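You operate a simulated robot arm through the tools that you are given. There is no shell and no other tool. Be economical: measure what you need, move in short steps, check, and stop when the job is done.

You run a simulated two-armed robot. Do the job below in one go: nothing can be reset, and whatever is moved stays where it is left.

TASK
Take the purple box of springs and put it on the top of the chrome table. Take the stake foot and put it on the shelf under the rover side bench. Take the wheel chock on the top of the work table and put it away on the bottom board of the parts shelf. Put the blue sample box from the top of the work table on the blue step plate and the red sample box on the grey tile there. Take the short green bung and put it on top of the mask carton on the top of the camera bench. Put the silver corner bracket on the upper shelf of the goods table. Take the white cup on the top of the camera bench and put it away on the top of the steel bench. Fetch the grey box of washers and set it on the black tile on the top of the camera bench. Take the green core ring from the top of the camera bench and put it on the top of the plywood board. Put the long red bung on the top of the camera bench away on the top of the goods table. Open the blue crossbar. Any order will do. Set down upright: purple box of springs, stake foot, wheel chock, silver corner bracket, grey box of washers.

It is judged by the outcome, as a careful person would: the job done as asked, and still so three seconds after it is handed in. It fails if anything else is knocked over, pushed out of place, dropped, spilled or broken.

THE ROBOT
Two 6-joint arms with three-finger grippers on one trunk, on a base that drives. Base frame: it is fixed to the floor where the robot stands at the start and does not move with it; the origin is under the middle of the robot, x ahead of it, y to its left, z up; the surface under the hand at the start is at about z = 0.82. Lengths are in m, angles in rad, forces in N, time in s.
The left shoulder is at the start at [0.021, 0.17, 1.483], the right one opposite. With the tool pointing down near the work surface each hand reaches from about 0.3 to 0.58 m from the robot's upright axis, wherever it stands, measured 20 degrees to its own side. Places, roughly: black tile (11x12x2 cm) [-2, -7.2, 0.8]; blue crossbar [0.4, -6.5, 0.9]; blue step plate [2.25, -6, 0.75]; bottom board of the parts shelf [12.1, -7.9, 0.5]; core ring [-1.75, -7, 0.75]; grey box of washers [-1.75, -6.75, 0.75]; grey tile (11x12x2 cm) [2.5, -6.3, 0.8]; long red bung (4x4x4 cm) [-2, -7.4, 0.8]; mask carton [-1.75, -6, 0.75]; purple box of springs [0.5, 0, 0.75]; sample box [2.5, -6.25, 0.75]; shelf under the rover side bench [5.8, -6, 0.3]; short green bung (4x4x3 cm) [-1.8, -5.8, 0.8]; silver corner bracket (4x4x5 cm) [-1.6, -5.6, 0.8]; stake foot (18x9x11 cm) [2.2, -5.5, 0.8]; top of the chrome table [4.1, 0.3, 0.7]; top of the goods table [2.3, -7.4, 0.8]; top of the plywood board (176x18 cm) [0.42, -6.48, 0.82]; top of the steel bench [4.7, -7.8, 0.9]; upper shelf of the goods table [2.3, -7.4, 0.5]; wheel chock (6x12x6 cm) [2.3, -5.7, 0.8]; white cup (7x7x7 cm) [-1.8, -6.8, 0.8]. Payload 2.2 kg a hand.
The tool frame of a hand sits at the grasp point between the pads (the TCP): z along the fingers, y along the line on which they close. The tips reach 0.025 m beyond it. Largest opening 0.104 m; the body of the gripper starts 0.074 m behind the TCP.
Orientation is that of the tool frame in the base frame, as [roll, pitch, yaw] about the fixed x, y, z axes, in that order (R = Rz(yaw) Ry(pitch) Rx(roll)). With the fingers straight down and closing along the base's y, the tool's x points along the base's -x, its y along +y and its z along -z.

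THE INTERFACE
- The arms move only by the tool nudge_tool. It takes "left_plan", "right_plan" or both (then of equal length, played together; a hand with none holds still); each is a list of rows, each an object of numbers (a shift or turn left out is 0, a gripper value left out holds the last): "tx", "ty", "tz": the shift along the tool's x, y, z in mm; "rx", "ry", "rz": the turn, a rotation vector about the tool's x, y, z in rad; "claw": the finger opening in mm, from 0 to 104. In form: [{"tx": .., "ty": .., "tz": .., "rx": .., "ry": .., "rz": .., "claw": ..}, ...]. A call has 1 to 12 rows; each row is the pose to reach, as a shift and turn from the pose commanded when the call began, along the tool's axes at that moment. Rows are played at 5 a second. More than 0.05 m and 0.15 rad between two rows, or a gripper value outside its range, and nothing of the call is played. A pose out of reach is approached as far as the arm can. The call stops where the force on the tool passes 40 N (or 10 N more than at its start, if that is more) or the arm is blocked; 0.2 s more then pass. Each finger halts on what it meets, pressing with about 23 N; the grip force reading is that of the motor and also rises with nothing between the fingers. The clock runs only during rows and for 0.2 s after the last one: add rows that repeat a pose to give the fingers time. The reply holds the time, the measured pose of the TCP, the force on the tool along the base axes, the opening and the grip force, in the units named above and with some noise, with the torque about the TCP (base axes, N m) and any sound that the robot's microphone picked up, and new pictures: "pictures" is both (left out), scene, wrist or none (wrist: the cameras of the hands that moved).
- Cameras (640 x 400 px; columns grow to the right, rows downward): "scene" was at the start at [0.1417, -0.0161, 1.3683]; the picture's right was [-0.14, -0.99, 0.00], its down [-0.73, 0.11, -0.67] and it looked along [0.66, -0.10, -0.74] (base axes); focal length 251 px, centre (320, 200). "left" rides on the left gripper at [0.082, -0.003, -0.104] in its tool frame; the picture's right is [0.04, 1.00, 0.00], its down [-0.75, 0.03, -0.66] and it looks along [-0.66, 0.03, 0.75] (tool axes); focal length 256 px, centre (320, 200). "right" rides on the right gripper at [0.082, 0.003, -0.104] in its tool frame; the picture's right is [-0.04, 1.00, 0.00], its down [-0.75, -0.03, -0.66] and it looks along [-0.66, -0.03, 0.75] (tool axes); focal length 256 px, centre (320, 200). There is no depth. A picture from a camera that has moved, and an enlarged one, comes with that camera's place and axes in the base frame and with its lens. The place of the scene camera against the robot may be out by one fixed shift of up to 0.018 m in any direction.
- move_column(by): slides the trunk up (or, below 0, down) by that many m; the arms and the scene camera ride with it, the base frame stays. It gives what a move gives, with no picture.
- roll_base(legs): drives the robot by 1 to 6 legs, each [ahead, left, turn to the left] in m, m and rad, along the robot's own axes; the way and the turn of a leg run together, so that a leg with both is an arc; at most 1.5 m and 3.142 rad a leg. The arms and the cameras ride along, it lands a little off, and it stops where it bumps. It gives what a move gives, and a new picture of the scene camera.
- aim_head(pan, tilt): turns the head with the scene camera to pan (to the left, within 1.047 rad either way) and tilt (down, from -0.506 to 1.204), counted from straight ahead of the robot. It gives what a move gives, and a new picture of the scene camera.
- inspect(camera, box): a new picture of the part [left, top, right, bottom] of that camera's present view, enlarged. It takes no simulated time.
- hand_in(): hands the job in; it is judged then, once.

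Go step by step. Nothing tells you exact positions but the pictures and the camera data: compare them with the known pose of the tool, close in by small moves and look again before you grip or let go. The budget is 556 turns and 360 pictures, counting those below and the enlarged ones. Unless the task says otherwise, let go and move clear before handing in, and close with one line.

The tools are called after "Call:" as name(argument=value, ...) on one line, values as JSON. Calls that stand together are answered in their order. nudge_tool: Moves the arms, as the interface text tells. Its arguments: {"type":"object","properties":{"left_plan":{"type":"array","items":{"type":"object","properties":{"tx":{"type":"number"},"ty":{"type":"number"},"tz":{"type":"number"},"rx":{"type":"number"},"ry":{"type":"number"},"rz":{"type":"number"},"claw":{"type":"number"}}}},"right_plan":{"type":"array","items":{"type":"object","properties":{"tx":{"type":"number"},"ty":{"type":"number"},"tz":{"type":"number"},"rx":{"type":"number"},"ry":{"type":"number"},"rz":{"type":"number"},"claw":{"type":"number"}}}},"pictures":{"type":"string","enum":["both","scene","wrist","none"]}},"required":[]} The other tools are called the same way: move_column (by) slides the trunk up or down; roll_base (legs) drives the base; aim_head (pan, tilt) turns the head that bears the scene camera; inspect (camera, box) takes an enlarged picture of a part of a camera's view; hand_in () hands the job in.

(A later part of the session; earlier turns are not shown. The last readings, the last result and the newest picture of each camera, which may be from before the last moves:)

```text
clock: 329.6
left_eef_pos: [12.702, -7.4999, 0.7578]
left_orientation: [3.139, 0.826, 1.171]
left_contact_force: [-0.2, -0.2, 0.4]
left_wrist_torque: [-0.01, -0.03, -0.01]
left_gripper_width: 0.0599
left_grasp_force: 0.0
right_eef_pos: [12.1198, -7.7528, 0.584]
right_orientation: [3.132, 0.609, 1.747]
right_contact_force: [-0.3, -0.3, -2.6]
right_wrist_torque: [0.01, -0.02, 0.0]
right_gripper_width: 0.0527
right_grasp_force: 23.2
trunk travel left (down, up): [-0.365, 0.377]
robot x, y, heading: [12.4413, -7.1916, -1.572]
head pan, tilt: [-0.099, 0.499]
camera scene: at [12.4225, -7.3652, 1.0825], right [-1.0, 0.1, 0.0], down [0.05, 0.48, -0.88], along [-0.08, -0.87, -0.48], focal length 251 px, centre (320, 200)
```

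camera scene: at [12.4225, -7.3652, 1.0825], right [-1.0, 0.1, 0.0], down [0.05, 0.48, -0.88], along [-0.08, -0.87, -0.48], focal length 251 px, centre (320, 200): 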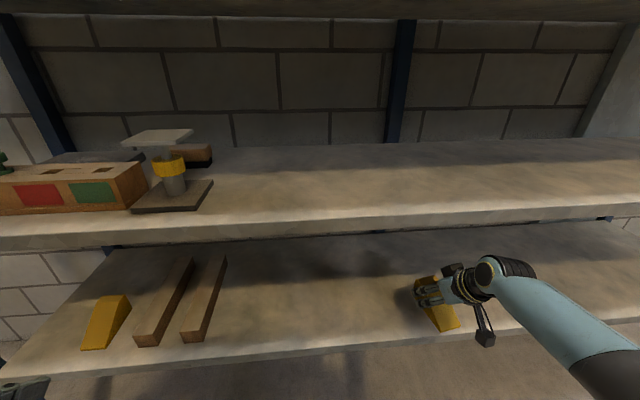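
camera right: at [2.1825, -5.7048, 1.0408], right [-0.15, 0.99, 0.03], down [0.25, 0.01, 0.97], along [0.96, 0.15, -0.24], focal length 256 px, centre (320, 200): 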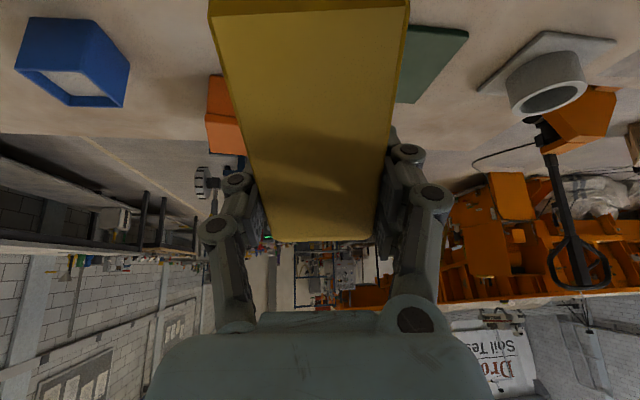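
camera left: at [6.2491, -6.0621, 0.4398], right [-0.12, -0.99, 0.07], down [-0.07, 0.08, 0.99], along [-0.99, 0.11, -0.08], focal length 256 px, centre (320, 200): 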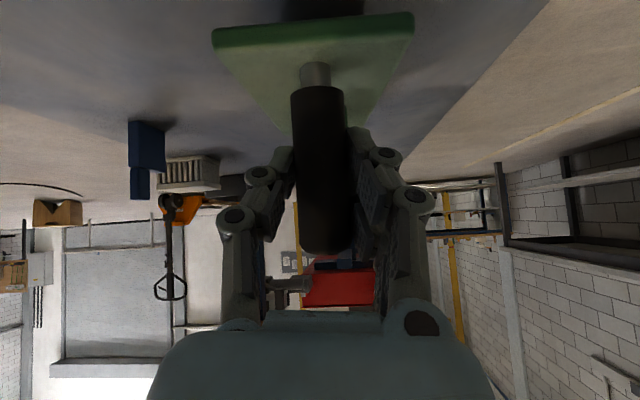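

Chock is over the board but needs ~8 cm more depth. Lower 3 cm, then push further in.

Call:
nudge_tool(right_plan=[{"tx": 16, "tz": 23}, {"tx": -16, "ty": -7, "tz": 46}, {"tx": -48, "ty": -15, "tz": 68}, {"tx": -48, "ty": -15, "tz": 68}], pictures="scene")

```text
clock: 330.6
left_eef_pos: [12.701, -7.4993, 0.7563]
left_orientation: [3.14, 0.826, 1.172]
left_contact_force: [-0.4, -0.6, -0.4]
left_wrist_torque: [-0.03, 0.0, 0.04]
left_gripper_width: 0.06
left_grasp_force: 0.0
right_eef_pos: [12.1225, -7.8324, 0.5553]
right_orientation: [3.132, 0.611, 1.75]
right_contact_force: [0.3, 0.8, -2.1]
right_wrist_torque: [0.01, 0.01, -0.02]
right_gripper_width: 0.0525
right_grasp_force: 22.9
trunk travel left (down, up): [-0.365, 0.377]
robot x, y, heading: [12.4378, -7.197, -1.567]
head pan, tilt: [-0.099, 0.499]
camera scene: at [12.4224, -7.3652, 1.0825], right [-1.0, 0.1, 0.0], down [0.05, 0.48, -0.88], along [-0.08, -0.87, -0.48], focal length 251 px, centre (320, 200)
```

scene: 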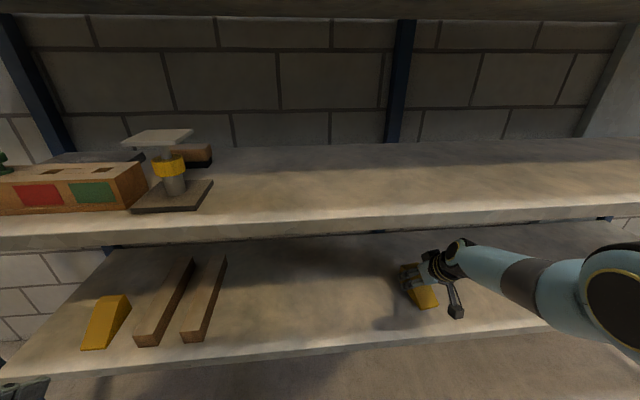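

Deep enough. Lower to contact in small steps.

Call:
nudge_tool(right_plan=[{"tx": 5, "tz": 7}, {"tx": 7, "tz": 10}, {"tx": 9, "tz": 13}, {"tx": 11, "tz": 16}, {"tx": 13, "tz": 19}, {"tx": 15, "tz": 22}, {"tx": 17, "tz": 25}, {"tx": 20, "tz": 28}, {"tx": 22, "tz": 31}, {"tx": 24, "tz": 34}], pictures="none")

```text
clock: 332.8
left_eef_pos: [12.7025, -7.4988, 0.7569]
left_orientation: [3.14, 0.824, 1.175]
left_contact_force: [-0.6, 0.2, 0.0]
left_wrist_torque: [0.02, 0.0, 0.0]
left_gripper_width: 0.06
left_grasp_force: 0.1
right_eef_pos: [12.1178, -7.8212, 0.5394]
right_orientation: [3.132, 0.608, 1.747]
right_contact_force: [0.3, 0.4, -2.7]
right_wrist_torque: [0.0, 0.01, 0.0]
right_gripper_width: 0.0526
right_grasp_force: 22.8
right hand out of reach, approached as far as the arm can: row 2, 3, 4, 5, 6, 7, 8, 9, 10
trunk travel left (down, up): [-0.365, 0.377]
robot x, y, heading: [12.4385, -7.1914, -1.562]
head pan, tilt: [-0.099, 0.499]
```

Reach limit; use the trunk to finish the descent.

Call:
move_column(by=-0.012)

```text
clock: 333.4
left_eef_pos: [12.7031, -7.4976, 0.7461]
left_orientation: [3.141, 0.83, 1.17]
left_contact_force: [-0.6, -0.5, 1.1]
left_wrist_torque: [-0.02, -0.02, 0.01]
left_gripper_width: 0.0603
left_grasp_force: 0.0
right_eef_pos: [12.1169, -7.823, 0.5334]
right_orientation: [3.135, 0.616, 1.748]
right_contact_force: [0.0, 10.0, 29.3]
right_wrist_torque: [-0.15, -0.36, 0.24]
right_gripper_width: 0.0527
right_grasp_force: 22.5
trunk travel left (down, up): [-0.353, 0.389]
robot x, y, heading: [12.4407, -7.1915, -1.563]
head pan, tilt: [-0.099, 0.499]
```

Contact. Relieve slightly, open, and withdraw along the tool axis.

Call:
move_column(by=0.004)

Call:
nudge_tool(right_plan=[{"claw": 70}, {"claw": 90}, {"claw": 90}, {"tx": -20, "tz": -40}, {"tx": -20, "tz": -75}, {"tx": -20, "tz": -115}, {"tx": -20, "tz": -155}, {"tx": -20, "tz": -155}], pictures="scene")

```text
clock: 333.9
left_eef_pos: [12.7026, -7.4996, 0.7502]
left_orientation: [3.14, 0.828, 1.172]
left_contact_force: [-0.4, 0.1, 0.5]
left_wrist_torque: [0.02, 0.01, 0.01]
left_gripper_width: 0.0598
left_grasp_force: 0.0
right_eef_pos: [12.1168, -7.8235, 0.5325]
right_orientation: [3.134, 0.612, 1.749]
right_contact_force: [-2.0, -6.9, 10.6]
right_wrist_torque: [-0.76, 0.24, -0.05]
right_gripper_width: 0.0526
right_grasp_force: 23.0
trunk travel left (down, up): [-0.357, 0.385]
robot x, y, heading: [12.4408, -7.1898, -1.573]
head pan, tilt: [-0.099, 0.499]
```

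```text
clock: 335.7
left_eef_pos: [12.7012, -7.5002, 0.7495]
left_orientation: [3.139, 0.827, 1.173]
left_contact_force: [0.0, -0.8, -0.7]
left_wrist_torque: [-0.01, -0.03, 0.0]
left_gripper_width: 0.0599
left_grasp_force: 0.1
right_eef_pos: [12.1021, -7.7496, 0.6703]
right_orientation: [3.133, 0.608, 1.748]
right_contact_force: [0.6, 0.3, 0.3]
right_wrist_torque: [0.01, -0.04, -0.01]
right_gripper_width: 0.0898
right_grasp_force: 0.0
trunk travel left (down, up): [-0.357, 0.385]
robot x, y, heading: [12.4353, -7.1932, -1.565]
head pan, tilt: [-0.099, 0.499]
camera scene: at [12.4227, -7.3658, 1.0742], right [-1.0, 0.1, 0.0], down [0.05, 0.48, -0.88], along [-0.08, -0.87, -0.48], focal length 251 px, centre (320, 200)
```

scene: 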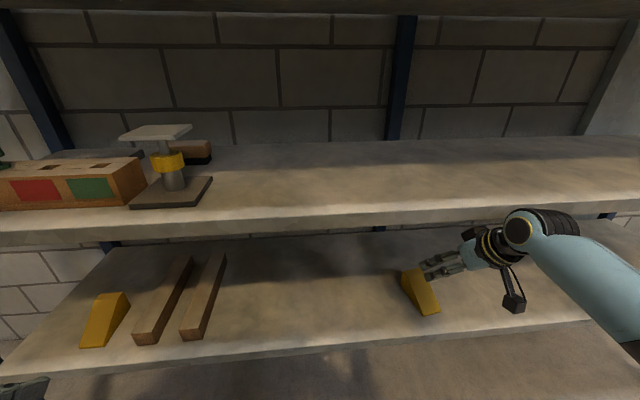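

Chock is placed upright on the bottom board. Back straight out and head back west, for the sample boxes on the work table's east side.

Call:
roll_base(legs=[[-0.55, 0, 0], [0, 0, -1.577], [0, -0.65, 0], [1.5, 0, 0], [1.5, 0, 0], [1.2, 0, 0]])

Call:
move_column(by=0.318)

```text
clock: 365.4
left_eef_pos: [8.0144, -6.4742, 0.7491]
left_orientation: [3.139, 0.826, -0.321]
left_contact_force: [-1.0, -0.7, -0.2]
left_wrist_torque: [-0.01, -0.01, -0.01]
left_gripper_width: 0.0603
left_grasp_force: 0.1
right_eef_pos: [7.7195, -5.8958, 0.6707]
right_orientation: [3.132, 0.607, 0.254]
right_contact_force: [0.3, 0.9, 0.8]
right_wrist_torque: [-0.02, -0.01, 0.0]
right_gripper_width: 0.0898
right_grasp_force: 0.1
trunk travel left (down, up): [-0.357, 0.385]
robot x, y, heading: [8.299, -6.1897, -3.062]
head pan, tilt: [-0.099, 0.499]
camera scene: at [8.125, -6.197, 1.0742], right [0.02, 1.0, 0.0], down [0.48, -0.01, -0.88], along [-0.88, 0.02, -0.48], focal length 251 px, centre (320, 200)
```

scene: 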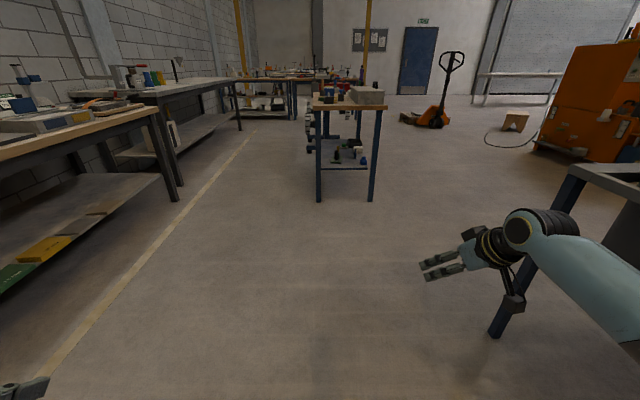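

```text
clock: 368.5
left_eef_pos: [8.0146, -6.4742, 1.0677]
left_orientation: [3.139, 0.827, -0.321]
left_contact_force: [0.0, -0.2, 0.7]
left_wrist_torque: [0.03, 0.01, -0.01]
left_gripper_width: 0.0601
left_grasp_force: 0.0
right_eef_pos: [7.7186, -5.8959, 0.9879]
right_orientation: [3.133, 0.606, 0.254]
right_contact_force: [0.1, 0.3, 0.2]
right_wrist_torque: [0.01, 0.0, 0.01]
right_gripper_width: 0.0902
right_grasp_force: 0.1
trunk travel left (down, up): [-0.675, 0.067]
robot x, y, heading: [8.2987, -6.1881, -3.062]
head pan, tilt: [-0.099, 0.499]
```

The rack post at (7.42, −5.36) is near; I'll turn north before it, go round the bench's north side as before.

Call:
roll_base(legs=[[0.95, 0, 0], [0, 0, -1.65], [0, 0.45, 0], [1.4, 0, 0], [0, 0, 1.57], [1.5, 0, 0]])

```text
clock: 397.5
left_eef_pos: [5.0877, -5.0521, 1.0678]
left_orientation: [3.141, 0.824, -0.427]
left_contact_force: [-0.1, -0.4, 0.2]
left_wrist_torque: [0.01, 0.02, -0.03]
left_gripper_width: 0.06
left_grasp_force: 0.1
right_eef_pos: [4.8538, -4.4443, 0.9879]
right_orientation: [3.132, 0.606, 0.148]
right_contact_force: [-0.2, 0.2, 0.3]
right_wrist_torque: [0.02, 0.02, 0.0]
right_gripper_width: 0.0899
right_grasp_force: 0.0
trunk travel left (down, up): [-0.675, 0.067]
robot x, y, heading: [5.402, -4.7976, 3.116]
head pan, tilt: [-0.099, 0.499]
camera scene: at [5.2336, -4.7886, 1.3971], right [0.13, 0.99, 0.0], down [0.48, -0.06, -0.88], along [-0.87, 0.11, -0.48], focal length 251 px, centre (320, 200)
```

scene: 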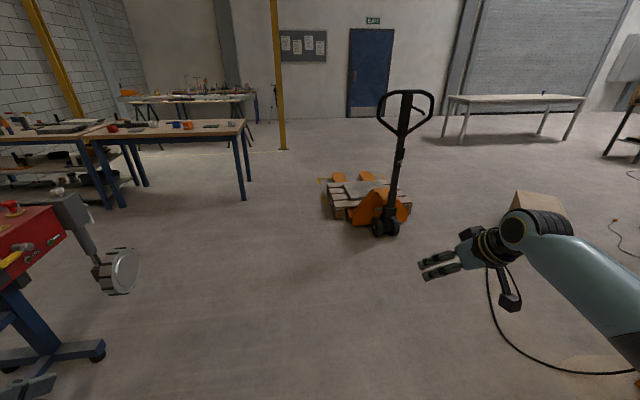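

Good. While here I bring both hands back to pointing straight down, then drive to the work table's east side.

Call:
nudge_tool(left_plan=[{"ry": 0.14}, {"ry": 0.28}, {"ry": 0.42}, {"ry": 0.56}, {"ry": 0.7}, {"ry": 0.825}, {"ry": 0.825}], right_plan=[{"ry": 0.1}, {"ry": 0.2}, {"ry": 0.3}, {"ry": 0.4}, {"ry": 0.5}, {"ry": 0.607}, {"ry": 0.607}], pictures="none")

Call:
nudge_tool(left_plan=[{"rz": -0.13, "tx": -30}, {"rz": -0.27, "tx": -70}, {"rz": -0.4, "tx": -110, "ty": -50}, {"rz": -0.4, "tx": -120, "ty": -80}, {"rz": -0.4, "tx": -120, "ty": -80}], right_plan=[{"rz": 0.058, "tx": 10, "claw": 104}, {"rz": 0.116, "tx": 30}, {"rz": 0.174, "tx": 50, "ty": 40}, {"rz": 0.174, "tx": 60, "ty": 80}, {"rz": 0.174, "tx": 60, "ty": 110}], pictures="none")

Call:
roll_base(legs=[[1.5, 0, 0.025], [0.6, 0, 0], [0, 1.45, 0]])

Call:
aim_head(pan=0.0, tilt=0.7)

```text
clock: 399.1
left_eef_pos: [5.0908, -5.0618, 1.0422]
left_orientation: [3.139, 0.003, -0.427]
left_contact_force: [-0.1, 1.1, 0.2]
left_wrist_torque: [0.01, 0.0, 0.0]
left_gripper_width: 0.06
left_grasp_force: 0.1
left hand out of reach, approached as far as the arm can: row 6, 7
right_eef_pos: [4.8554, -4.4456, 0.9883]
right_orientation: [3.135, 0.001, 0.152]
right_contact_force: [0.6, -1.4, 0.0]
right_wrist_torque: [-0.03, 0.02, 0.02]
right_gripper_width: 0.0903
right_grasp_force: 0.1
trunk travel left (down, up): [-0.675, 0.067]
robot x, y, heading: [5.4004, -4.7937, 3.115]
head pan, tilt: [-0.099, 0.499]
```

```text
refused: row 3 steps farther than a row can; nothing moved
```

```text
clock: 415.9
left_eef_pos: [3.0524, -6.4291, 1.0405]
left_orientation: [3.139, 0.004, -0.376]
left_contact_force: [0.5, 1.0, 0.3]
left_wrist_torque: [0.01, 0.0, 0.01]
left_gripper_width: 0.06
left_grasp_force: 0.0
right_eef_pos: [2.7852, -5.824, 0.9878]
right_orientation: [3.135, 0.002, 0.204]
right_contact_force: [0.5, 0.1, -0.3]
right_wrist_torque: [0.04, 0.02, -0.02]
right_gripper_width: 0.0903
right_grasp_force: 0.2
trunk travel left (down, up): [-0.675, 0.067]
robot x, y, heading: [3.3497, -6.1426, -3.121]
head pan, tilt: [-0.099, 0.499]
camera scene: at [3.1813, -6.1467, 1.3971], right [0.07, 1.0, 0.0], down [0.48, -0.04, -0.88], along [-0.88, 0.07, -0.48], focal length 251 px, centre (320, 200)
```

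scene: 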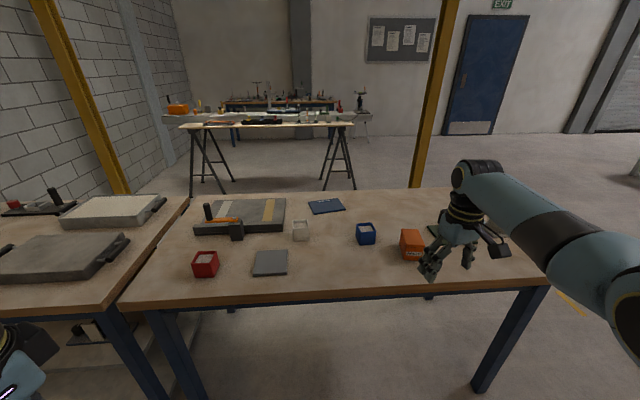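

```text
clock: 416.7
left_eef_pos: [3.0532, -6.4271, 1.0413]
left_orientation: [3.139, 0.005, -0.377]
left_contact_force: [0.4, -1.5, -0.1]
left_wrist_torque: [-0.01, -0.01, 0.01]
left_gripper_width: 0.0601
left_grasp_force: 0.0
right_eef_pos: [2.7854, -5.8239, 0.9872]
right_orientation: [3.134, 0.001, 0.204]
right_contact_force: [0.3, -0.1, 0.5]
right_wrist_torque: [-0.01, 0.0, -0.04]
right_gripper_width: 0.09
right_grasp_force: 0.0
trunk travel left (down, up): [-0.675, 0.067]
robot x, y, heading: [3.3497, -6.1479, -3.121]
head pan, tilt: [0.0, 0.7]
camera scene: at [3.1871, -6.1552, 1.3795], right [-0.02, 1.0, 0.0], down [0.64, 0.02, -0.77], along [-0.76, -0.02, -0.64], focal length 251 px, centre (320, 200)
```

scene: 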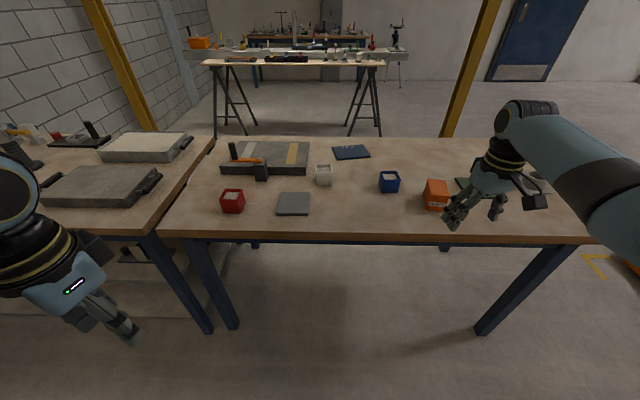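

Now I can see all: red box (2.547,−6.47), tile (2.551,−6.264), blue box (2.418,−5.917), step plate (2.19,−6.046). Square up both hands and drive closer.

Call:
nudge_tool(left_plan=[{"rz": -0.1, "tx": -45, "ty": -5, "claw": 104}, {"rz": -0.2, "tx": -90, "ty": -10}, {"rz": -0.3, "tx": -135, "ty": -16}, {"rz": -0.397, "tx": -180, "ty": -21}, {"rz": -0.397, "tx": -190, "ty": -21}], right_plan=[{"rz": 0.046, "tx": 10, "ty": 38, "claw": 104}, {"rz": 0.092, "tx": 20, "ty": 76}, {"rz": 0.138, "tx": 30, "ty": 115}, {"rz": 0.184, "tx": 42, "ty": 155}, {"rz": 0.184, "tx": 42, "ty": 155}], pictures="none")

Call:
roll_base(legs=[[0, 0, -0.02], [0.29, 0.15, 0]])

```text
clock: 417.9
left_eef_pos: [2.8836, -6.3399, 1.0411]
left_orientation: [3.14, 0.003, 0.02]
left_contact_force: [0.5, -0.2, 0.0]
left_wrist_torque: [-0.03, 0.0, 0.0]
left_gripper_width: 0.104
left_grasp_force: 0.1
right_eef_pos: [2.8601, -5.9691, 0.9887]
right_orientation: [3.136, 0.0, 0.018]
right_contact_force: [0.3, 0.4, -0.1]
right_wrist_torque: [-0.04, -0.01, -0.01]
right_gripper_width: 0.104
right_grasp_force: 0.1
trunk travel left (down, up): [-0.675, 0.067]
robot x, y, heading: [3.3503, -6.145, -3.117]
head pan, tilt: [0.0, 0.7]
```

```text
clock: 420.4
left_eef_pos: [2.5905, -6.4903, 1.0419]
left_orientation: [-3.14, 0.003, 0.004]
left_contact_force: [-0.1, 0.0, 0.0]
left_wrist_torque: [-0.01, 0.01, -0.02]
left_gripper_width: 0.1037
left_grasp_force: 0.0
right_eef_pos: [2.5724, -6.1196, 0.9904]
right_orientation: [3.134, 0.0, 0.006]
right_contact_force: [-0.8, -0.9, -0.8]
right_wrist_torque: [0.01, -0.01, 0.0]
right_gripper_width: 0.1039
right_grasp_force: 0.1
trunk travel left (down, up): [-0.675, 0.067]
robot x, y, heading: [3.0568, -6.3018, -3.134]
head pan, tilt: [0.0, 0.7]
camera scene: at [2.8963, -6.3108, 1.3793], right [-0.01, 1.0, 0.0], down [0.64, 0.01, -0.76], along [-0.76, -0.01, -0.64], focal length 251 px, centre (320, 200)
```

scene: 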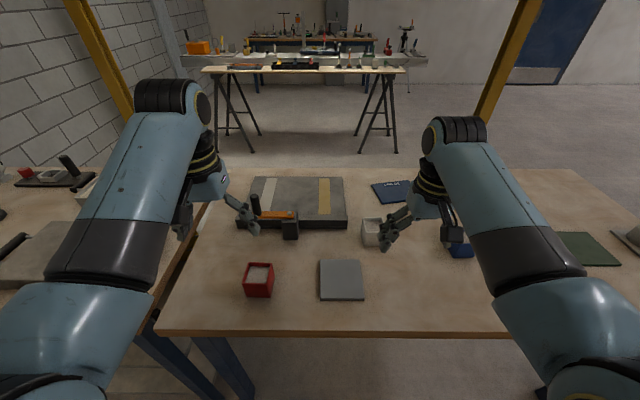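

Red box at about (2.558, −6.46). Bring the left hand over it and check with its camera.

Call:
nudge_tool(left_plan=[{"tx": -16, "ty": -15, "tz": 20}, {"tx": -32, "ty": -30, "tz": 50}, {"tx": -32, "ty": -30, "tz": 80}, {"tx": -32, "ty": -30, "tz": 80}], pictures="wrist")

```text
clock: 421.4
left_eef_pos: [2.5571, -6.4613, 0.9616]
left_orientation: [-3.141, 0.005, 0.005]
left_contact_force: [-0.5, -0.2, -0.4]
left_wrist_torque: [-0.01, 0.01, 0.01]
left_gripper_width: 0.1039
left_grasp_force: 0.0
right_eef_pos: [2.5722, -6.1194, 0.9891]
right_orientation: [3.134, -0.001, 0.004]
right_contact_force: [0.1, 0.4, -0.2]
right_wrist_torque: [-0.02, -0.01, 0.04]
right_gripper_width: 0.104
right_grasp_force: 0.0
trunk travel left (down, up): [-0.675, 0.067]
robot x, y, heading: [3.0574, -6.3034, -3.128]
head pan, tilt: [0.0, 0.7]
camera left: at [2.639, -6.4577, 1.066], right [0.05, -1.0, 0.0], down [-0.75, -0.03, 0.66], along [-0.66, -0.03, -0.75], focal length 256 px, centre (320, 200)
```

left: 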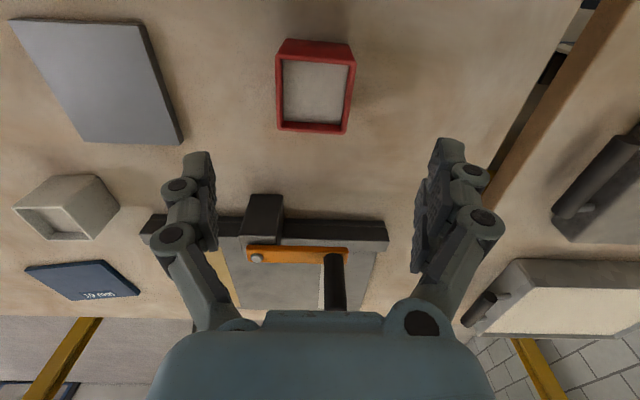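

Box centred at (2.568, −6.459), ~5.5 cm. Descend and grip.

Call:
nudge_tool(left_plan=[{"tx": 11, "ty": -2, "tz": 40, "rz": 0.055}, {"tx": 11, "ty": -2, "tz": 80, "rz": 0.055}, {"tx": 11, "ty": -2, "tz": 115, "rz": 0.055}, {"tx": 11, "ty": -2, "tz": 129, "rz": 0.055}, {"tx": 11, "ty": -2, "tz": 129, "rz": 0.055, "claw": 30}, {"tx": 11, "ty": -2, "tz": 129, "rz": 0.055, "claw": 30}, {"tx": 11, "ty": -2, "tz": 129, "rz": 0.055, "claw": 30}, {"tx": 11, "ty": -2, "tz": 129, "rz": 0.055, "claw": 30}], pictures="none")

```text
clock: 423.2
left_eef_pos: [2.5692, -6.457, 0.83]
left_orientation: [-3.141, 0.003, -0.048]
left_contact_force: [0.0, 1.3, 0.9]
left_wrist_torque: [0.04, 0.08, 0.0]
left_gripper_width: 0.0616
left_grasp_force: 22.7
right_eef_pos: [2.5722, -6.1199, 0.9897]
right_orientation: [3.134, 0.0, 0.005]
right_contact_force: [0.2, 0.0, 0.5]
right_wrist_torque: [0.0, -0.01, 0.01]
right_gripper_width: 0.1039
right_grasp_force: 0.0
trunk travel left (down, up): [-0.675, 0.067]
robot x, y, heading: [3.0574, -6.3033, -3.139]
head pan, tilt: [0.0, 0.7]
```

Gripped. Lift and shift the base so the red box comes over the tile.

Call:
nudge_tool(left_plan=[{"tz": -30}, {"tz": -60}, {"tz": -90}, {"tz": -90}], pictures="none")

Call:
roll_base(legs=[[0, -0.193, 0]])

Call:
inspect(camera="left", box=[0, 0, 640, 400])

```text
clock: 424.2
left_eef_pos: [2.5701, -6.4586, 0.9211]
left_orientation: [-3.141, 0.004, -0.05]
left_contact_force: [-0.2, 0.9, -3.0]
left_wrist_torque: [0.04, 0.0, -0.03]
left_gripper_width: 0.0613
left_grasp_force: 23.1
right_eef_pos: [2.5724, -6.1198, 0.9886]
right_orientation: [3.134, -0.002, 0.004]
right_contact_force: [0.0, 0.1, 0.3]
right_wrist_torque: [-0.01, -0.02, 0.01]
right_gripper_width: 0.1042
right_grasp_force: 0.1
trunk travel left (down, up): [-0.675, 0.067]
robot x, y, heading: [3.0584, -6.3045, -3.132]
head pan, tilt: [0.0, 0.7]
```

```text
clock: 425.8
left_eef_pos: [2.5687, -6.2663, 0.9211]
left_orientation: [3.142, 0.005, -0.051]
left_contact_force: [-0.2, -0.1, -2.4]
left_wrist_torque: [-0.01, -0.04, -0.02]
left_gripper_width: 0.0615
left_grasp_force: 23.1
right_eef_pos: [2.5703, -5.9292, 0.9889]
right_orientation: [3.132, 0.0, 0.008]
right_contact_force: [0.0, 0.5, 0.1]
right_wrist_torque: [-0.02, -0.01, -0.01]
right_gripper_width: 0.104
right_grasp_force: 0.0
trunk travel left (down, up): [-0.675, 0.067]
robot x, y, heading: [3.0601, -6.1129, -3.132]
head pan, tilt: [0.0, 0.7]
camera scene: at [2.8948, -6.1185, 1.3794], right [-0.01, 1.0, 0.0], down [0.64, 0.01, -0.76], along [-0.76, -0.01, -0.64], focal length 251 px, centre (320, 200)
```

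scene: 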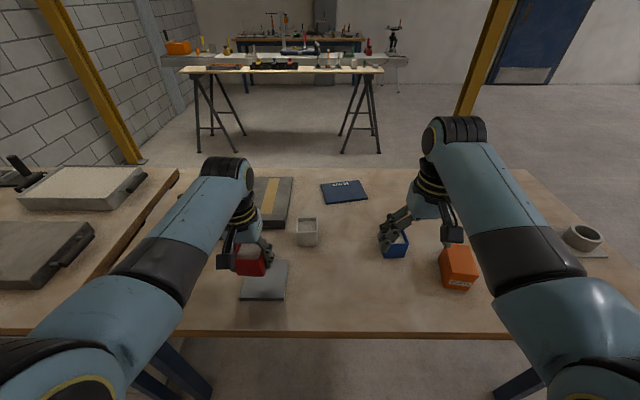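

```text
1.00 times, centred on (320, 200) of left (not enlarged: the box is as wide or as high as the picture)
camera zoom: at [2.6503, -6.2673, 1.026], right [-0.01, -1.0, 0.0], down [-0.75, 0.01, 0.66], along [-0.66, 0.01, -0.75], focal length 256 px, centre (320, 200)
```

zoom: 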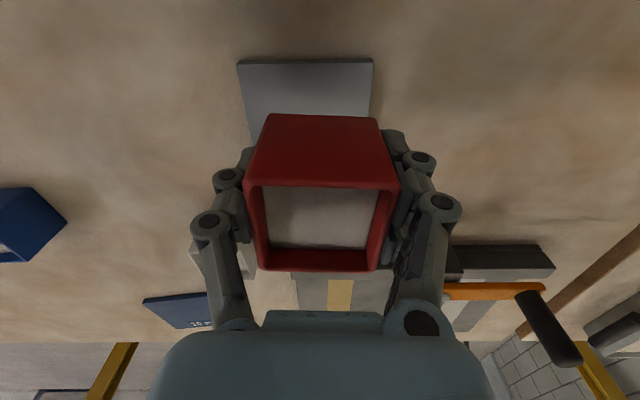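

Tile centre ≈ (2.547, −6.258). Shift 22 mm/9 mm and lower the red box to contact.

Call:
nudge_tool(left_plan=[{"tx": -22, "ty": -9, "tz": 0}, {"tx": -22, "ty": -9, "tz": 30}, {"tx": -22, "ty": -9, "tz": 50}, {"tx": -22, "ty": -9, "tz": 60}, {"tx": -22, "ty": -9, "tz": 64}, {"tx": -22, "ty": -9, "tz": 68}, {"tx": -22, "ty": -9, "tz": 72}, {"tx": -22, "ty": -9, "tz": 76}, {"tx": -22, "ty": -9, "tz": 80}, {"tx": -22, "ty": -9, "tz": 84}, {"tx": -22, "ty": -9, "tz": 88}, {"tx": -22, "ty": -9, "tz": 92}], pictures="scene")

```text
clock: 428.4
left_eef_pos: [2.545, -6.2583, 0.8393]
left_orientation: [-3.14, 0.018, -0.047]
left_contact_force: [4.7, 1.8, 15.1]
left_wrist_torque: [-0.16, -0.61, 0.08]
left_gripper_width: 0.0623
left_grasp_force: 23.0
left hand out of reach, approached as far as the arm can: row 11, 12
right_eef_pos: [2.5719, -5.9283, 0.9906]
right_orientation: [3.135, 0.002, 0.006]
right_contact_force: [-0.6, -0.1, 0.6]
right_wrist_torque: [0.01, -0.03, 0.02]
right_gripper_width: 0.104
right_grasp_force: 0.1
trunk travel left (down, up): [-0.675, 0.067]
robot x, y, heading: [3.0575, -6.1115, -3.134]
head pan, tilt: [0.0, 0.7]
stopped in row 12 (left hand): the force on the tool passed its limit at 41 N (the readings are from after the stop); the commanded pose is now the measured one
camera scene: at [2.8968, -6.1191, 1.3795], right [-0.01, 1.0, 0.0], down [0.64, 0.01, -0.77], along [-0.77, -0.01, -0.64], focal length 251 px, centre (320, 200)
```

scene: 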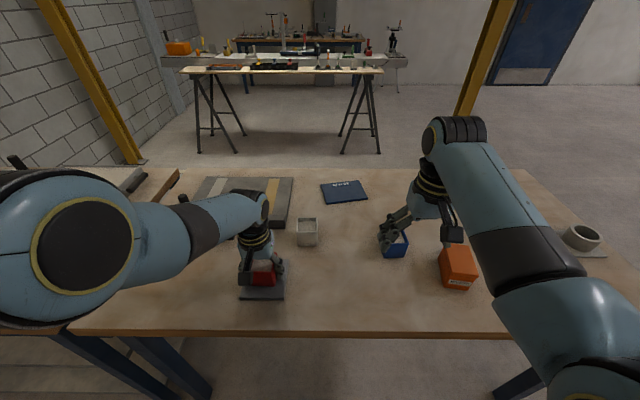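

On the tile. Release and rise, then check.

Call:
nudge_tool(left_plan=[{"claw": 80}, {"claw": 96}, {"claw": 96}, {"tz": -40, "claw": 96}, {"tz": -80}, {"tz": -120}, {"tz": -150}, {"tz": -150}], pictures="both")

```text
clock: 430.2
left_eef_pos: [2.5459, -6.2626, 0.9899]
left_orientation: [3.14, 0.016, -0.047]
left_contact_force: [-0.3, -0.3, 0.0]
left_wrist_torque: [0.01, -0.01, 0.01]
left_gripper_width: 0.0961
left_grasp_force: 0.1
right_eef_pos: [2.5709, -5.9295, 0.9903]
right_orientation: [3.134, 0.0, 0.005]
right_contact_force: [-0.4, 0.8, 0.2]
right_wrist_torque: [0.0, 0.01, -0.01]
right_gripper_width: 0.1042
right_grasp_force: 0.0
trunk travel left (down, up): [-0.675, 0.067]
robot x, y, heading: [3.0562, -6.1153, -3.128]
head pan, tilt: [0.0, 0.7]
camera scene: at [2.8946, -6.1194, 1.3794], right [-0.01, 1.0, 0.0], down [0.64, 0.01, -0.76], along [-0.76, -0.01, -0.64], focal length 251 px, centre (320, 200)
camera left: at [2.6299, -6.2626, 1.0928], right [-0.01, -1.0, 0.0], down [-0.74, 0.01, 0.67], along [-0.67, 0.0, -0.74], focal length 256 px, centre (320, 200)
```

scene: 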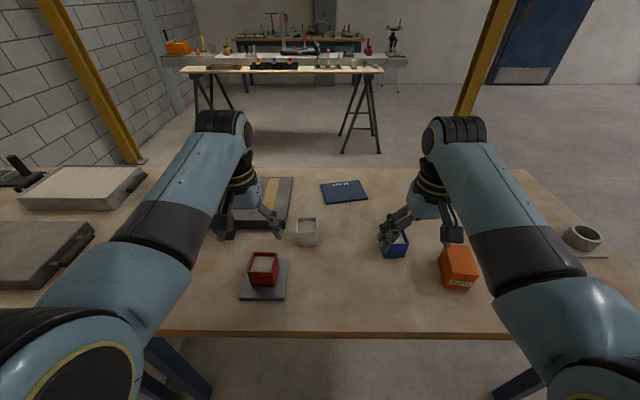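
left: 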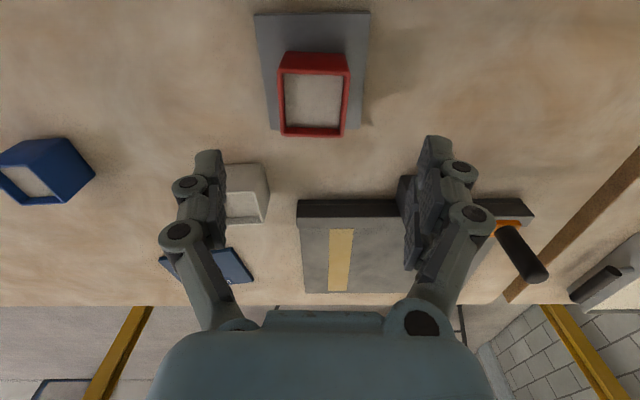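

Red box is centred on the tile. Now drive 0.08 m closer and line the right hand up over the blue box.

Call:
roll_base(legs=[[0.08, 0, 0]])

Call:
nudge_tool(right_plan=[{"tx": -20}, {"tx": -45, "ty": -5, "tz": 10}, {"tx": -45, "ty": -10, "tz": 30}, {"tx": -45, "ty": -10, "tz": 30}], pictures="wrist")

```text
clock: 431.3
left_eef_pos: [2.4672, -6.2622, 0.9889]
left_orientation: [-3.14, 0.015, -0.045]
left_contact_force: [-0.4, 0.1, 0.3]
left_wrist_torque: [0.0, -0.08, 0.01]
left_gripper_width: 0.0958
left_grasp_force: 0.0
right_eef_pos: [2.4909, -5.9289, 0.9891]
right_orientation: [3.133, -0.002, 0.008]
right_contact_force: [0.9, -0.8, 0.8]
right_wrist_torque: [0.0, -0.05, 0.01]
right_gripper_width: 0.1041
right_grasp_force: 0.0
trunk travel left (down, up): [-0.675, 0.067]
robot x, y, heading: [2.9768, -6.1106, -3.132]
head pan, tilt: [0.0, 0.7]
camera scene: at [2.8147, -6.1205, 1.3792], right [-0.01, 1.0, 0.0], down [0.65, 0.01, -0.76], along [-0.76, -0.01, -0.65], focal length 251 px, centre (320, 200)
```

scene: 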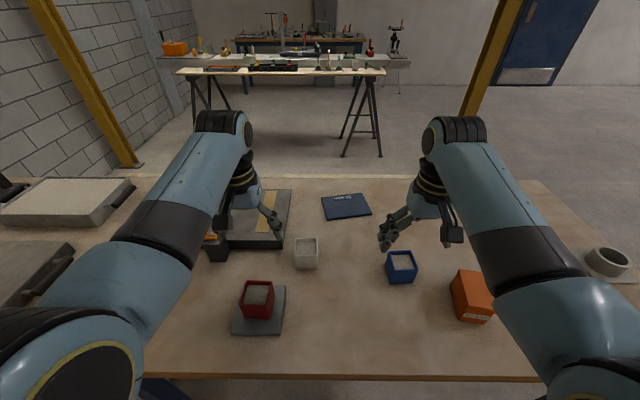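

```text
clock: 432.3
left_eef_pos: [2.4674, -6.2645, 0.9892]
left_orientation: [3.14, 0.017, -0.045]
left_contact_force: [0.2, -0.2, -0.1]
left_wrist_torque: [-0.05, 0.01, 0.03]
left_gripper_width: 0.096
left_grasp_force: 0.0
right_eef_pos: [2.445, -5.9216, 0.9598]
right_orientation: [3.135, -0.002, 0.008]
right_contact_force: [-0.3, -0.9, -0.2]
right_wrist_torque: [0.01, -0.01, 0.01]
right_gripper_width: 0.1041
right_grasp_force: 0.1
trunk travel left (down, up): [-0.675, 0.067]
robot x, y, heading: [2.9828, -6.1145, -3.128]
head pan, tilt: [0.0, 0.7]
camera right: at [2.5261, -5.9227, 1.0643], right [-0.03, -1.0, 0.01], down [-0.75, 0.03, 0.66], along [-0.66, 0.02, -0.76], focal length 256 px, centre (320, 200)
```

right: 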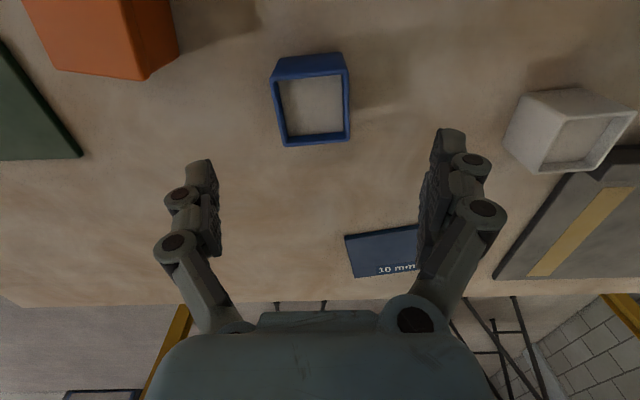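

Blue box centre (2.446, −5.917), yaw ≈ +0.12. Descend and grip.

Call:
nudge_tool(right_plan=[{"tx": 1, "ty": -4, "tz": 40, "rz": -0.12}, {"tx": 1, "ty": -4, "tz": 80, "rz": -0.12}, {"tx": 1, "ty": -4, "tz": 115, "rz": -0.12}, {"tx": 1, "ty": -4, "tz": 128, "rz": -0.12}, {"tx": 1, "ty": -4, "tz": 128, "rz": -0.12, "claw": 30}, {"tx": 1, "ty": -4, "tz": 128, "rz": -0.12, "claw": 30}, {"tx": 1, "ty": -4, "tz": 128, "rz": -0.12, "claw": 30}, {"tx": 1, "ty": -4, "tz": 128, "rz": -0.12, "claw": 30}], pictures="none")

```text
clock: 434.1
left_eef_pos: [2.4694, -6.2624, 0.9902]
left_orientation: [3.141, 0.017, -0.044]
left_contact_force: [0.1, 0.8, 0.3]
left_wrist_torque: [-0.01, -0.01, 0.0]
left_gripper_width: 0.096
left_grasp_force: 0.0
right_eef_pos: [2.4544, -5.9152, 0.8394]
right_orientation: [3.134, 0.001, 0.128]
right_contact_force: [-0.9, 1.7, 1.2]
right_wrist_torque: [0.14, -0.01, 0.02]
right_gripper_width: 0.0605
right_grasp_force: 23.0
right hand out of reach, approached as far as the arm can: row 3, 4, 5, 6, 7, 8
trunk travel left (down, up): [-0.675, 0.067]
robot x, y, heading: [2.9771, -6.114, -3.128]
head pan, tilt: [0.0, 0.7]
```

Gripped (60 mm). Lift, and carry the blue box around to the table's west side.

Call:
nudge_tool(right_plan=[{"tz": -40}, {"tz": -80}, {"tz": -120}, {"tx": 30, "tz": -160}, {"tx": 30, "tz": -160}], pictures="none")

Call:
roll_base(legs=[[-0.4, 0, 0], [0, -1.35, 0], [0, 0, 3.12]])

```text
clock: 435.3
left_eef_pos: [2.4675, -6.2631, 0.9901]
left_orientation: [3.14, 0.017, -0.046]
left_contact_force: [-1.1, 0.2, -0.2]
left_wrist_torque: [-0.02, -0.01, 0.0]
left_gripper_width: 0.096
left_grasp_force: 0.0
right_eef_pos: [2.4836, -5.909, 0.9991]
right_orientation: [3.136, -0.002, 0.128]
right_contact_force: [0.0, 0.7, -1.8]
right_wrist_torque: [0.04, -0.06, 0.06]
right_gripper_width: 0.0607
right_grasp_force: 23.6
trunk travel left (down, up): [-0.675, 0.067]
robot x, y, heading: [2.9792, -6.1106, -3.126]
head pan, tilt: [0.0, 0.7]
```

```text
clock: 451.7
left_eef_pos: [3.8526, -4.5562, 0.989]
left_orientation: [3.139, 0.016, -3.125]
left_contact_force: [-0.1, -0.8, -0.5]
left_wrist_torque: [0.03, 0.0, -0.04]
left_gripper_width: 0.0959
left_grasp_force: 0.0
right_eef_pos: [3.8597, -4.9106, 1.0001]
right_orientation: [3.135, 0.0, -2.951]
right_contact_force: [-0.1, 0.3, -2.5]
right_wrist_torque: [0.0, 0.04, 0.0]
right_gripper_width: 0.0603
right_grasp_force: 23.1
trunk travel left (down, up): [-0.675, 0.067]
robot x, y, heading: [3.3514, -4.7373, 0.073]
head pan, tilt: [0.0, 0.7]
camera scene: at [3.5012, -4.7306, 1.3794], right [0.07, -1.0, 0.0], down [-0.64, -0.05, -0.76], along [0.76, 0.06, -0.64], focal length 251 px, centre (320, 200)
```

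scene: 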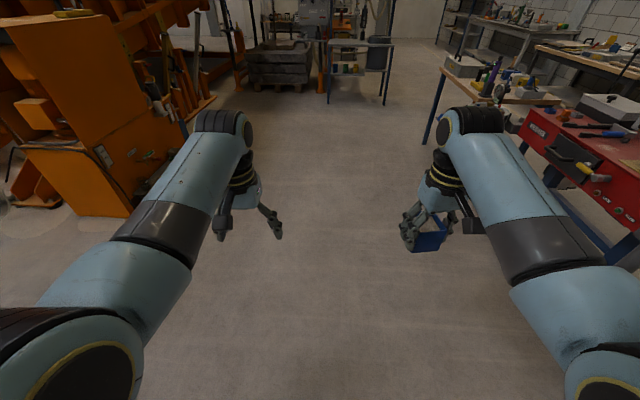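

Back through the corridor, then sidestep along the table's west side.

Call:
roll_base(legs=[[0, 0, -0.073], [-1.5, 0, 0], [-0.37, 0, 0], [0, -1.12, 0]])

```text
clock: 467.0
left_eef_pos: [1.9951, -5.7337, 0.9897]
left_orientation: [3.14, 0.019, 3.111]
left_contact_force: [0.1, -0.8, 0.8]
left_wrist_torque: [0.05, 0.01, 0.0]
left_gripper_width: 0.0958
left_grasp_force: 0.0
right_eef_pos: [1.9848, -6.0882, 0.9998]
right_orientation: [3.134, 0.001, -2.997]
right_contact_force: [-0.8, -0.3, -2.2]
right_wrist_torque: [0.02, 0.01, -0.02]
right_gripper_width: 0.0607
right_grasp_force: 22.8
trunk travel left (down, up): [-0.675, 0.067]
robot x, y, heading: [1.4859, -5.8962, 0.03]
head pan, tilt: [0.0, 0.7]
camera scene: at [1.6358, -5.8925, 1.3794], right [0.03, -1.0, 0.0], down [-0.64, -0.02, -0.76], along [0.76, 0.02, -0.64], focal length 251 px, centre (320, 200)
```

scene: 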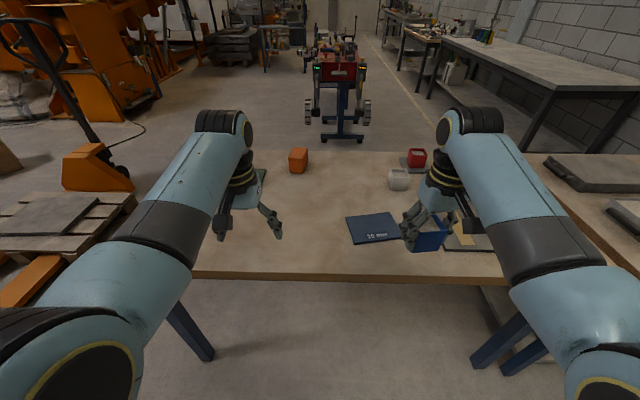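

Step plate centre ≈ (2.158, −6.039). Drive so the blue box comes above it.

Call:
roll_base(legs=[[0.18, 0.045, -0.03]])

Call:
inspect(camera="right", box=[0, 0, 640, 400])

```text
clock: 468.5
left_eef_pos: [2.1846, -5.706, 0.9893]
left_orientation: [3.141, 0.017, 3.078]
left_contact_force: [0.3, 1.1, -0.4]
left_wrist_torque: [-0.02, 0.02, 0.0]
left_gripper_width: 0.096
left_grasp_force: 0.1
right_eef_pos: [2.1638, -6.0584, 1.0]
right_orientation: [3.135, -0.002, -3.03]
right_contact_force: [0.7, -0.3, -2.9]
right_wrist_torque: [-0.01, 0.03, -0.01]
right_gripper_width: 0.0604
right_grasp_force: 22.7
trunk travel left (down, up): [-0.675, 0.067]
robot x, y, heading: [1.6708, -5.8454, -0.006]
head pan, tilt: [0.0, 0.7]
camera scene: at [1.8211, -5.8515, 1.3793], right [-0.01, -1.0, 0.0], down [-0.65, 0.0, -0.76], along [0.76, 0.0, -0.65], focal length 251 px, centre (320, 200)
```

scene: 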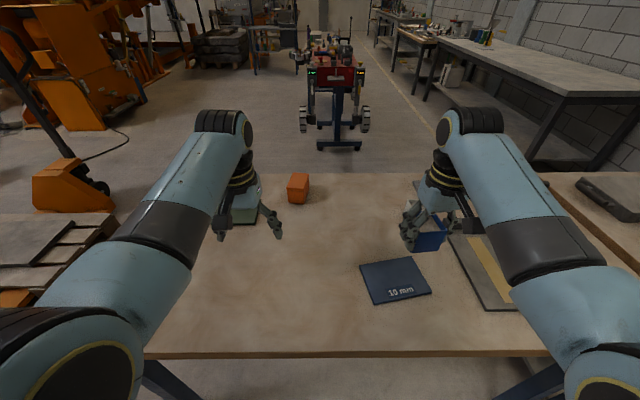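

```text
1.00 times, centred on (320, 200) of right (not enlarged: the box is as wide or as high as the picture)
camera zoom: at [2.0809, -6.0642, 1.1039], right [-0.07, 1.0, 0.01], down [0.75, 0.05, 0.66], along [0.65, 0.05, -0.76], focal length 256 px, centre (320, 200)
```

zoom: 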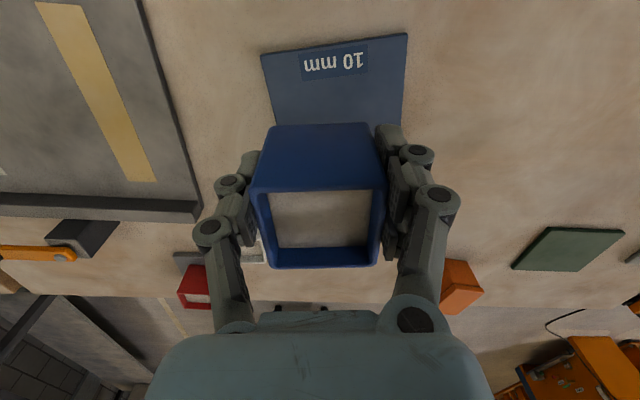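

Plate centre ≈ (2.175, −6.038). Shift 20 mm left and lower the blue box onto it.

Call:
nudge_tool(right_plan=[{"tx": -2, "ty": 20, "tz": 30}, {"tx": -2, "ty": 20, "tz": 70}, {"tx": -2, "ty": 20, "tz": 110}, {"tx": -2, "ty": 20, "tz": 125}, {"tx": -2, "ty": 20, "tz": 132}, {"tx": -2, "ty": 20, "tz": 137}, {"tx": -2, "ty": 20, "tz": 142}, {"tx": -2, "ty": 20, "tz": 147}, {"tx": -2, "ty": 20, "tz": 152}, {"tx": -2, "ty": 20, "tz": 157}, {"tx": -2, "ty": 20, "tz": 162}, {"tx": -2, "ty": 20, "tz": 166}], pictures="scene")

```text
clock: 471.1
left_eef_pos: [2.183, -5.704, 0.9909]
left_orientation: [3.14, 0.021, 3.079]
left_contact_force: [-0.4, -0.7, 0.0]
left_wrist_torque: [0.04, -0.06, 0.02]
left_gripper_width: 0.0957
left_grasp_force: 0.1
right_eef_pos: [2.1634, -6.037, 0.8359]
right_orientation: [3.135, 0.006, -3.032]
right_contact_force: [4.7, -5.1, 15.4]
right_wrist_torque: [-0.47, -0.15, -0.09]
right_gripper_width: 0.0625
right_grasp_force: 22.6
trunk travel left (down, up): [-0.675, 0.067]
robot x, y, heading: [1.6714, -5.8439, -0.005]
head pan, tilt: [0.0, 0.7]
camera scene: at [1.817, -5.8511, 1.38], right [-0.01, -1.0, 0.0], down [-0.64, 0.0, -0.77], along [0.77, 0.0, -0.64], focal length 251 px, centre (320, 200)
```

scene: 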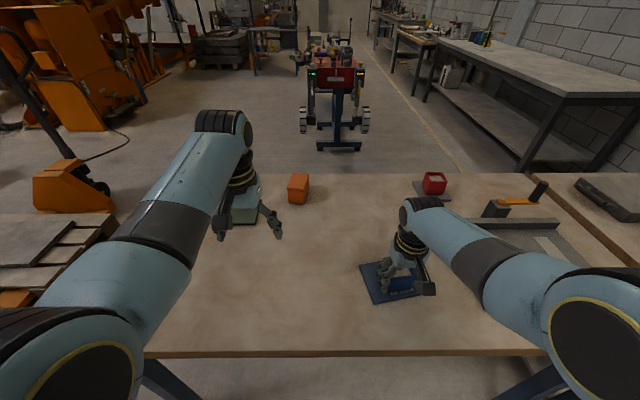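

Contact on the plate. Release and rise.

Call:
nudge_tool(right_plan=[{"claw": 80}, {"claw": 100}, {"claw": 100}, {"tz": -40, "claw": 100}, {"tz": -80}, {"tz": -120}, {"tz": -160}, {"tz": -160}], pictures="both")

```text
clock: 472.9
left_eef_pos: [2.1845, -5.7045, 0.9888]
left_orientation: [3.14, 0.018, 3.079]
left_contact_force: [-0.1, 1.4, 0.2]
left_wrist_torque: [0.01, 0.03, 0.0]
left_gripper_width: 0.0959
left_grasp_force: 0.0
right_eef_pos: [2.161, -6.0404, 0.9912]
right_orientation: [3.135, 0.0, -3.031]
right_contact_force: [-0.5, -1.0, 0.5]
right_wrist_torque: [0.02, -0.01, 0.0]
right_gripper_width: 0.0998
right_grasp_force: 0.1
trunk travel left (down, up): [-0.675, 0.067]
robot x, y, heading: [1.6694, -5.8461, -0.005]
head pan, tilt: [0.0, 0.7]
camera scene: at [1.82, -5.8517, 1.3794], right [-0.01, -1.0, 0.0], down [-0.64, 0.0, -0.76], along [0.76, 0.0, -0.64], focal length 251 px, centre (320, 200)
camera right: at [2.0781, -6.0454, 1.0958], right [-0.07, 1.0, 0.01], down [0.75, 0.05, 0.66], along [0.65, 0.05, -0.75], focal length 256 px, centre (320, 200)
```

scene: 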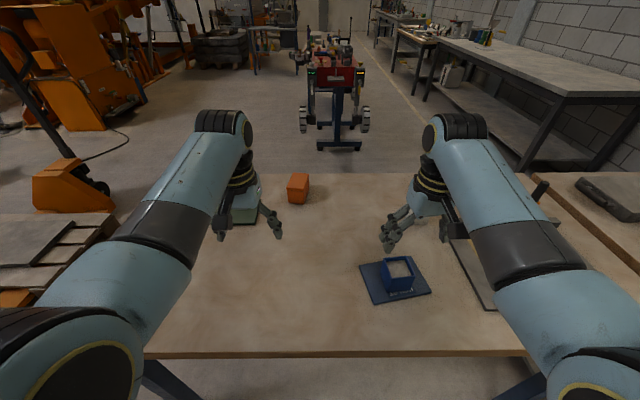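
right: 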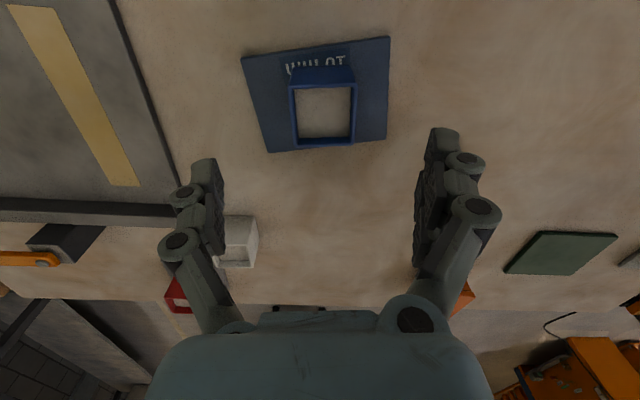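

Blue box sits on the step plate. Now to the plywood board and camera bench: back off north, turn to face west and look.

Call:
roll_base(legs=[[-0.15, 0, 0], [0, 1.1, 0], [0, 0, -3.13]])

Call:
aim_head(pan=0.5, tilt=0.35)

```text
clock: 487.0
left_eef_pos: [1.0186, -4.853, 0.9901]
left_orientation: [3.141, 0.018, -0.118]
left_contact_force: [-0.1, 0.6, 1.1]
left_wrist_torque: [0.03, -0.01, 0.02]
left_gripper_width: 0.0959
left_grasp_force: 0.1
right_eef_pos: [1.0607, -4.5195, 0.9925]
right_orientation: [3.133, -0.001, 0.055]
right_contact_force: [0.2, -0.2, -0.2]
right_wrist_torque: [-0.01, 0.0, -0.01]
right_gripper_width: 0.1001
right_grasp_force: 0.2
trunk travel left (down, up): [-0.675, 0.067]
robot x, y, heading: [1.5377, -4.7396, 3.077]
head pan, tilt: [0.0, 0.7]
camera scene: at [1.3763, -4.7358, 1.3794], right [0.06, 1.0, 0.0], down [0.64, -0.04, -0.76], along [-0.76, 0.05, -0.64], focal length 251 px, centre (320, 200)
```

scene: 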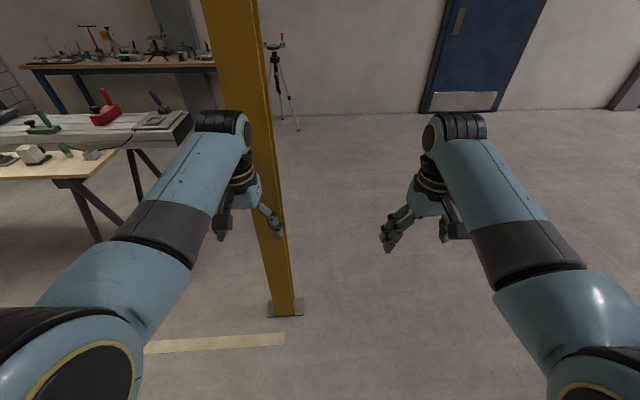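

```text
clock: 487.9
left_eef_pos: [1.0178, -4.8527, 0.9902]
left_orientation: [3.141, 0.017, -0.119]
left_contact_force: [0.4, 0.1, 0.6]
left_wrist_torque: [0.01, 0.0, -0.05]
left_gripper_width: 0.0958
left_grasp_force: 0.0
right_eef_pos: [1.0608, -4.5198, 0.9899]
right_orientation: [3.133, 0.001, 0.054]
right_contact_force: [-0.7, 0.5, -0.3]
right_wrist_torque: [0.01, 0.0, 0.0]
right_gripper_width: 0.1001
right_grasp_force: 0.1
trunk travel left (down, up): [-0.675, 0.067]
robot x, y, heading: [1.5373, -4.7416, 3.081]
head pan, tilt: [0.499, 0.351]
camera scene: at [1.3766, -4.7804, 1.4108], right [-0.42, 0.91, 0.0], down [0.31, 0.15, -0.94], along [-0.85, -0.4, -0.34], focal length 251 px, centre (320, 200)
```

scene: 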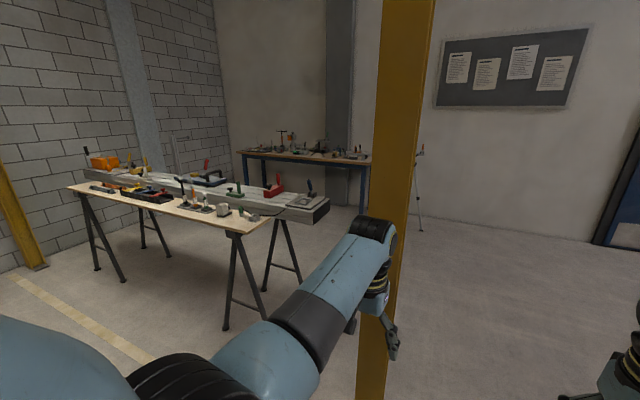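

Zoom on the plywood trestle table and the bench behind.

Call:
inspect(camera="scene", box=[60, 130, 380, 330])

```text
2.00 times, centred on (220, 230) of scene
camera zoom: at [1.3766, -4.7804, 1.4108], right [-0.42, 0.91, 0.0], down [0.31, 0.15, -0.94], along [-0.85, -0.4, -0.34], focal length 502 px, centre (520, 140)
```

zoom: 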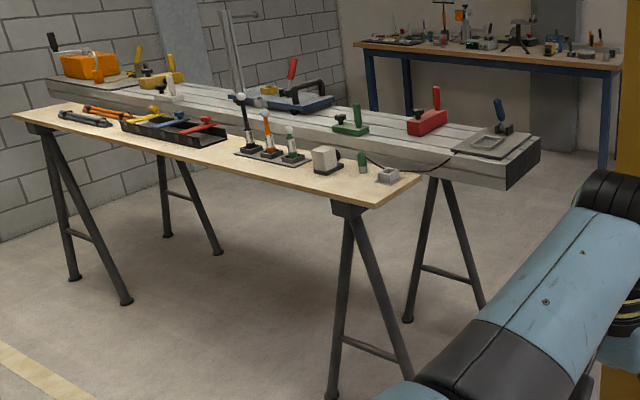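

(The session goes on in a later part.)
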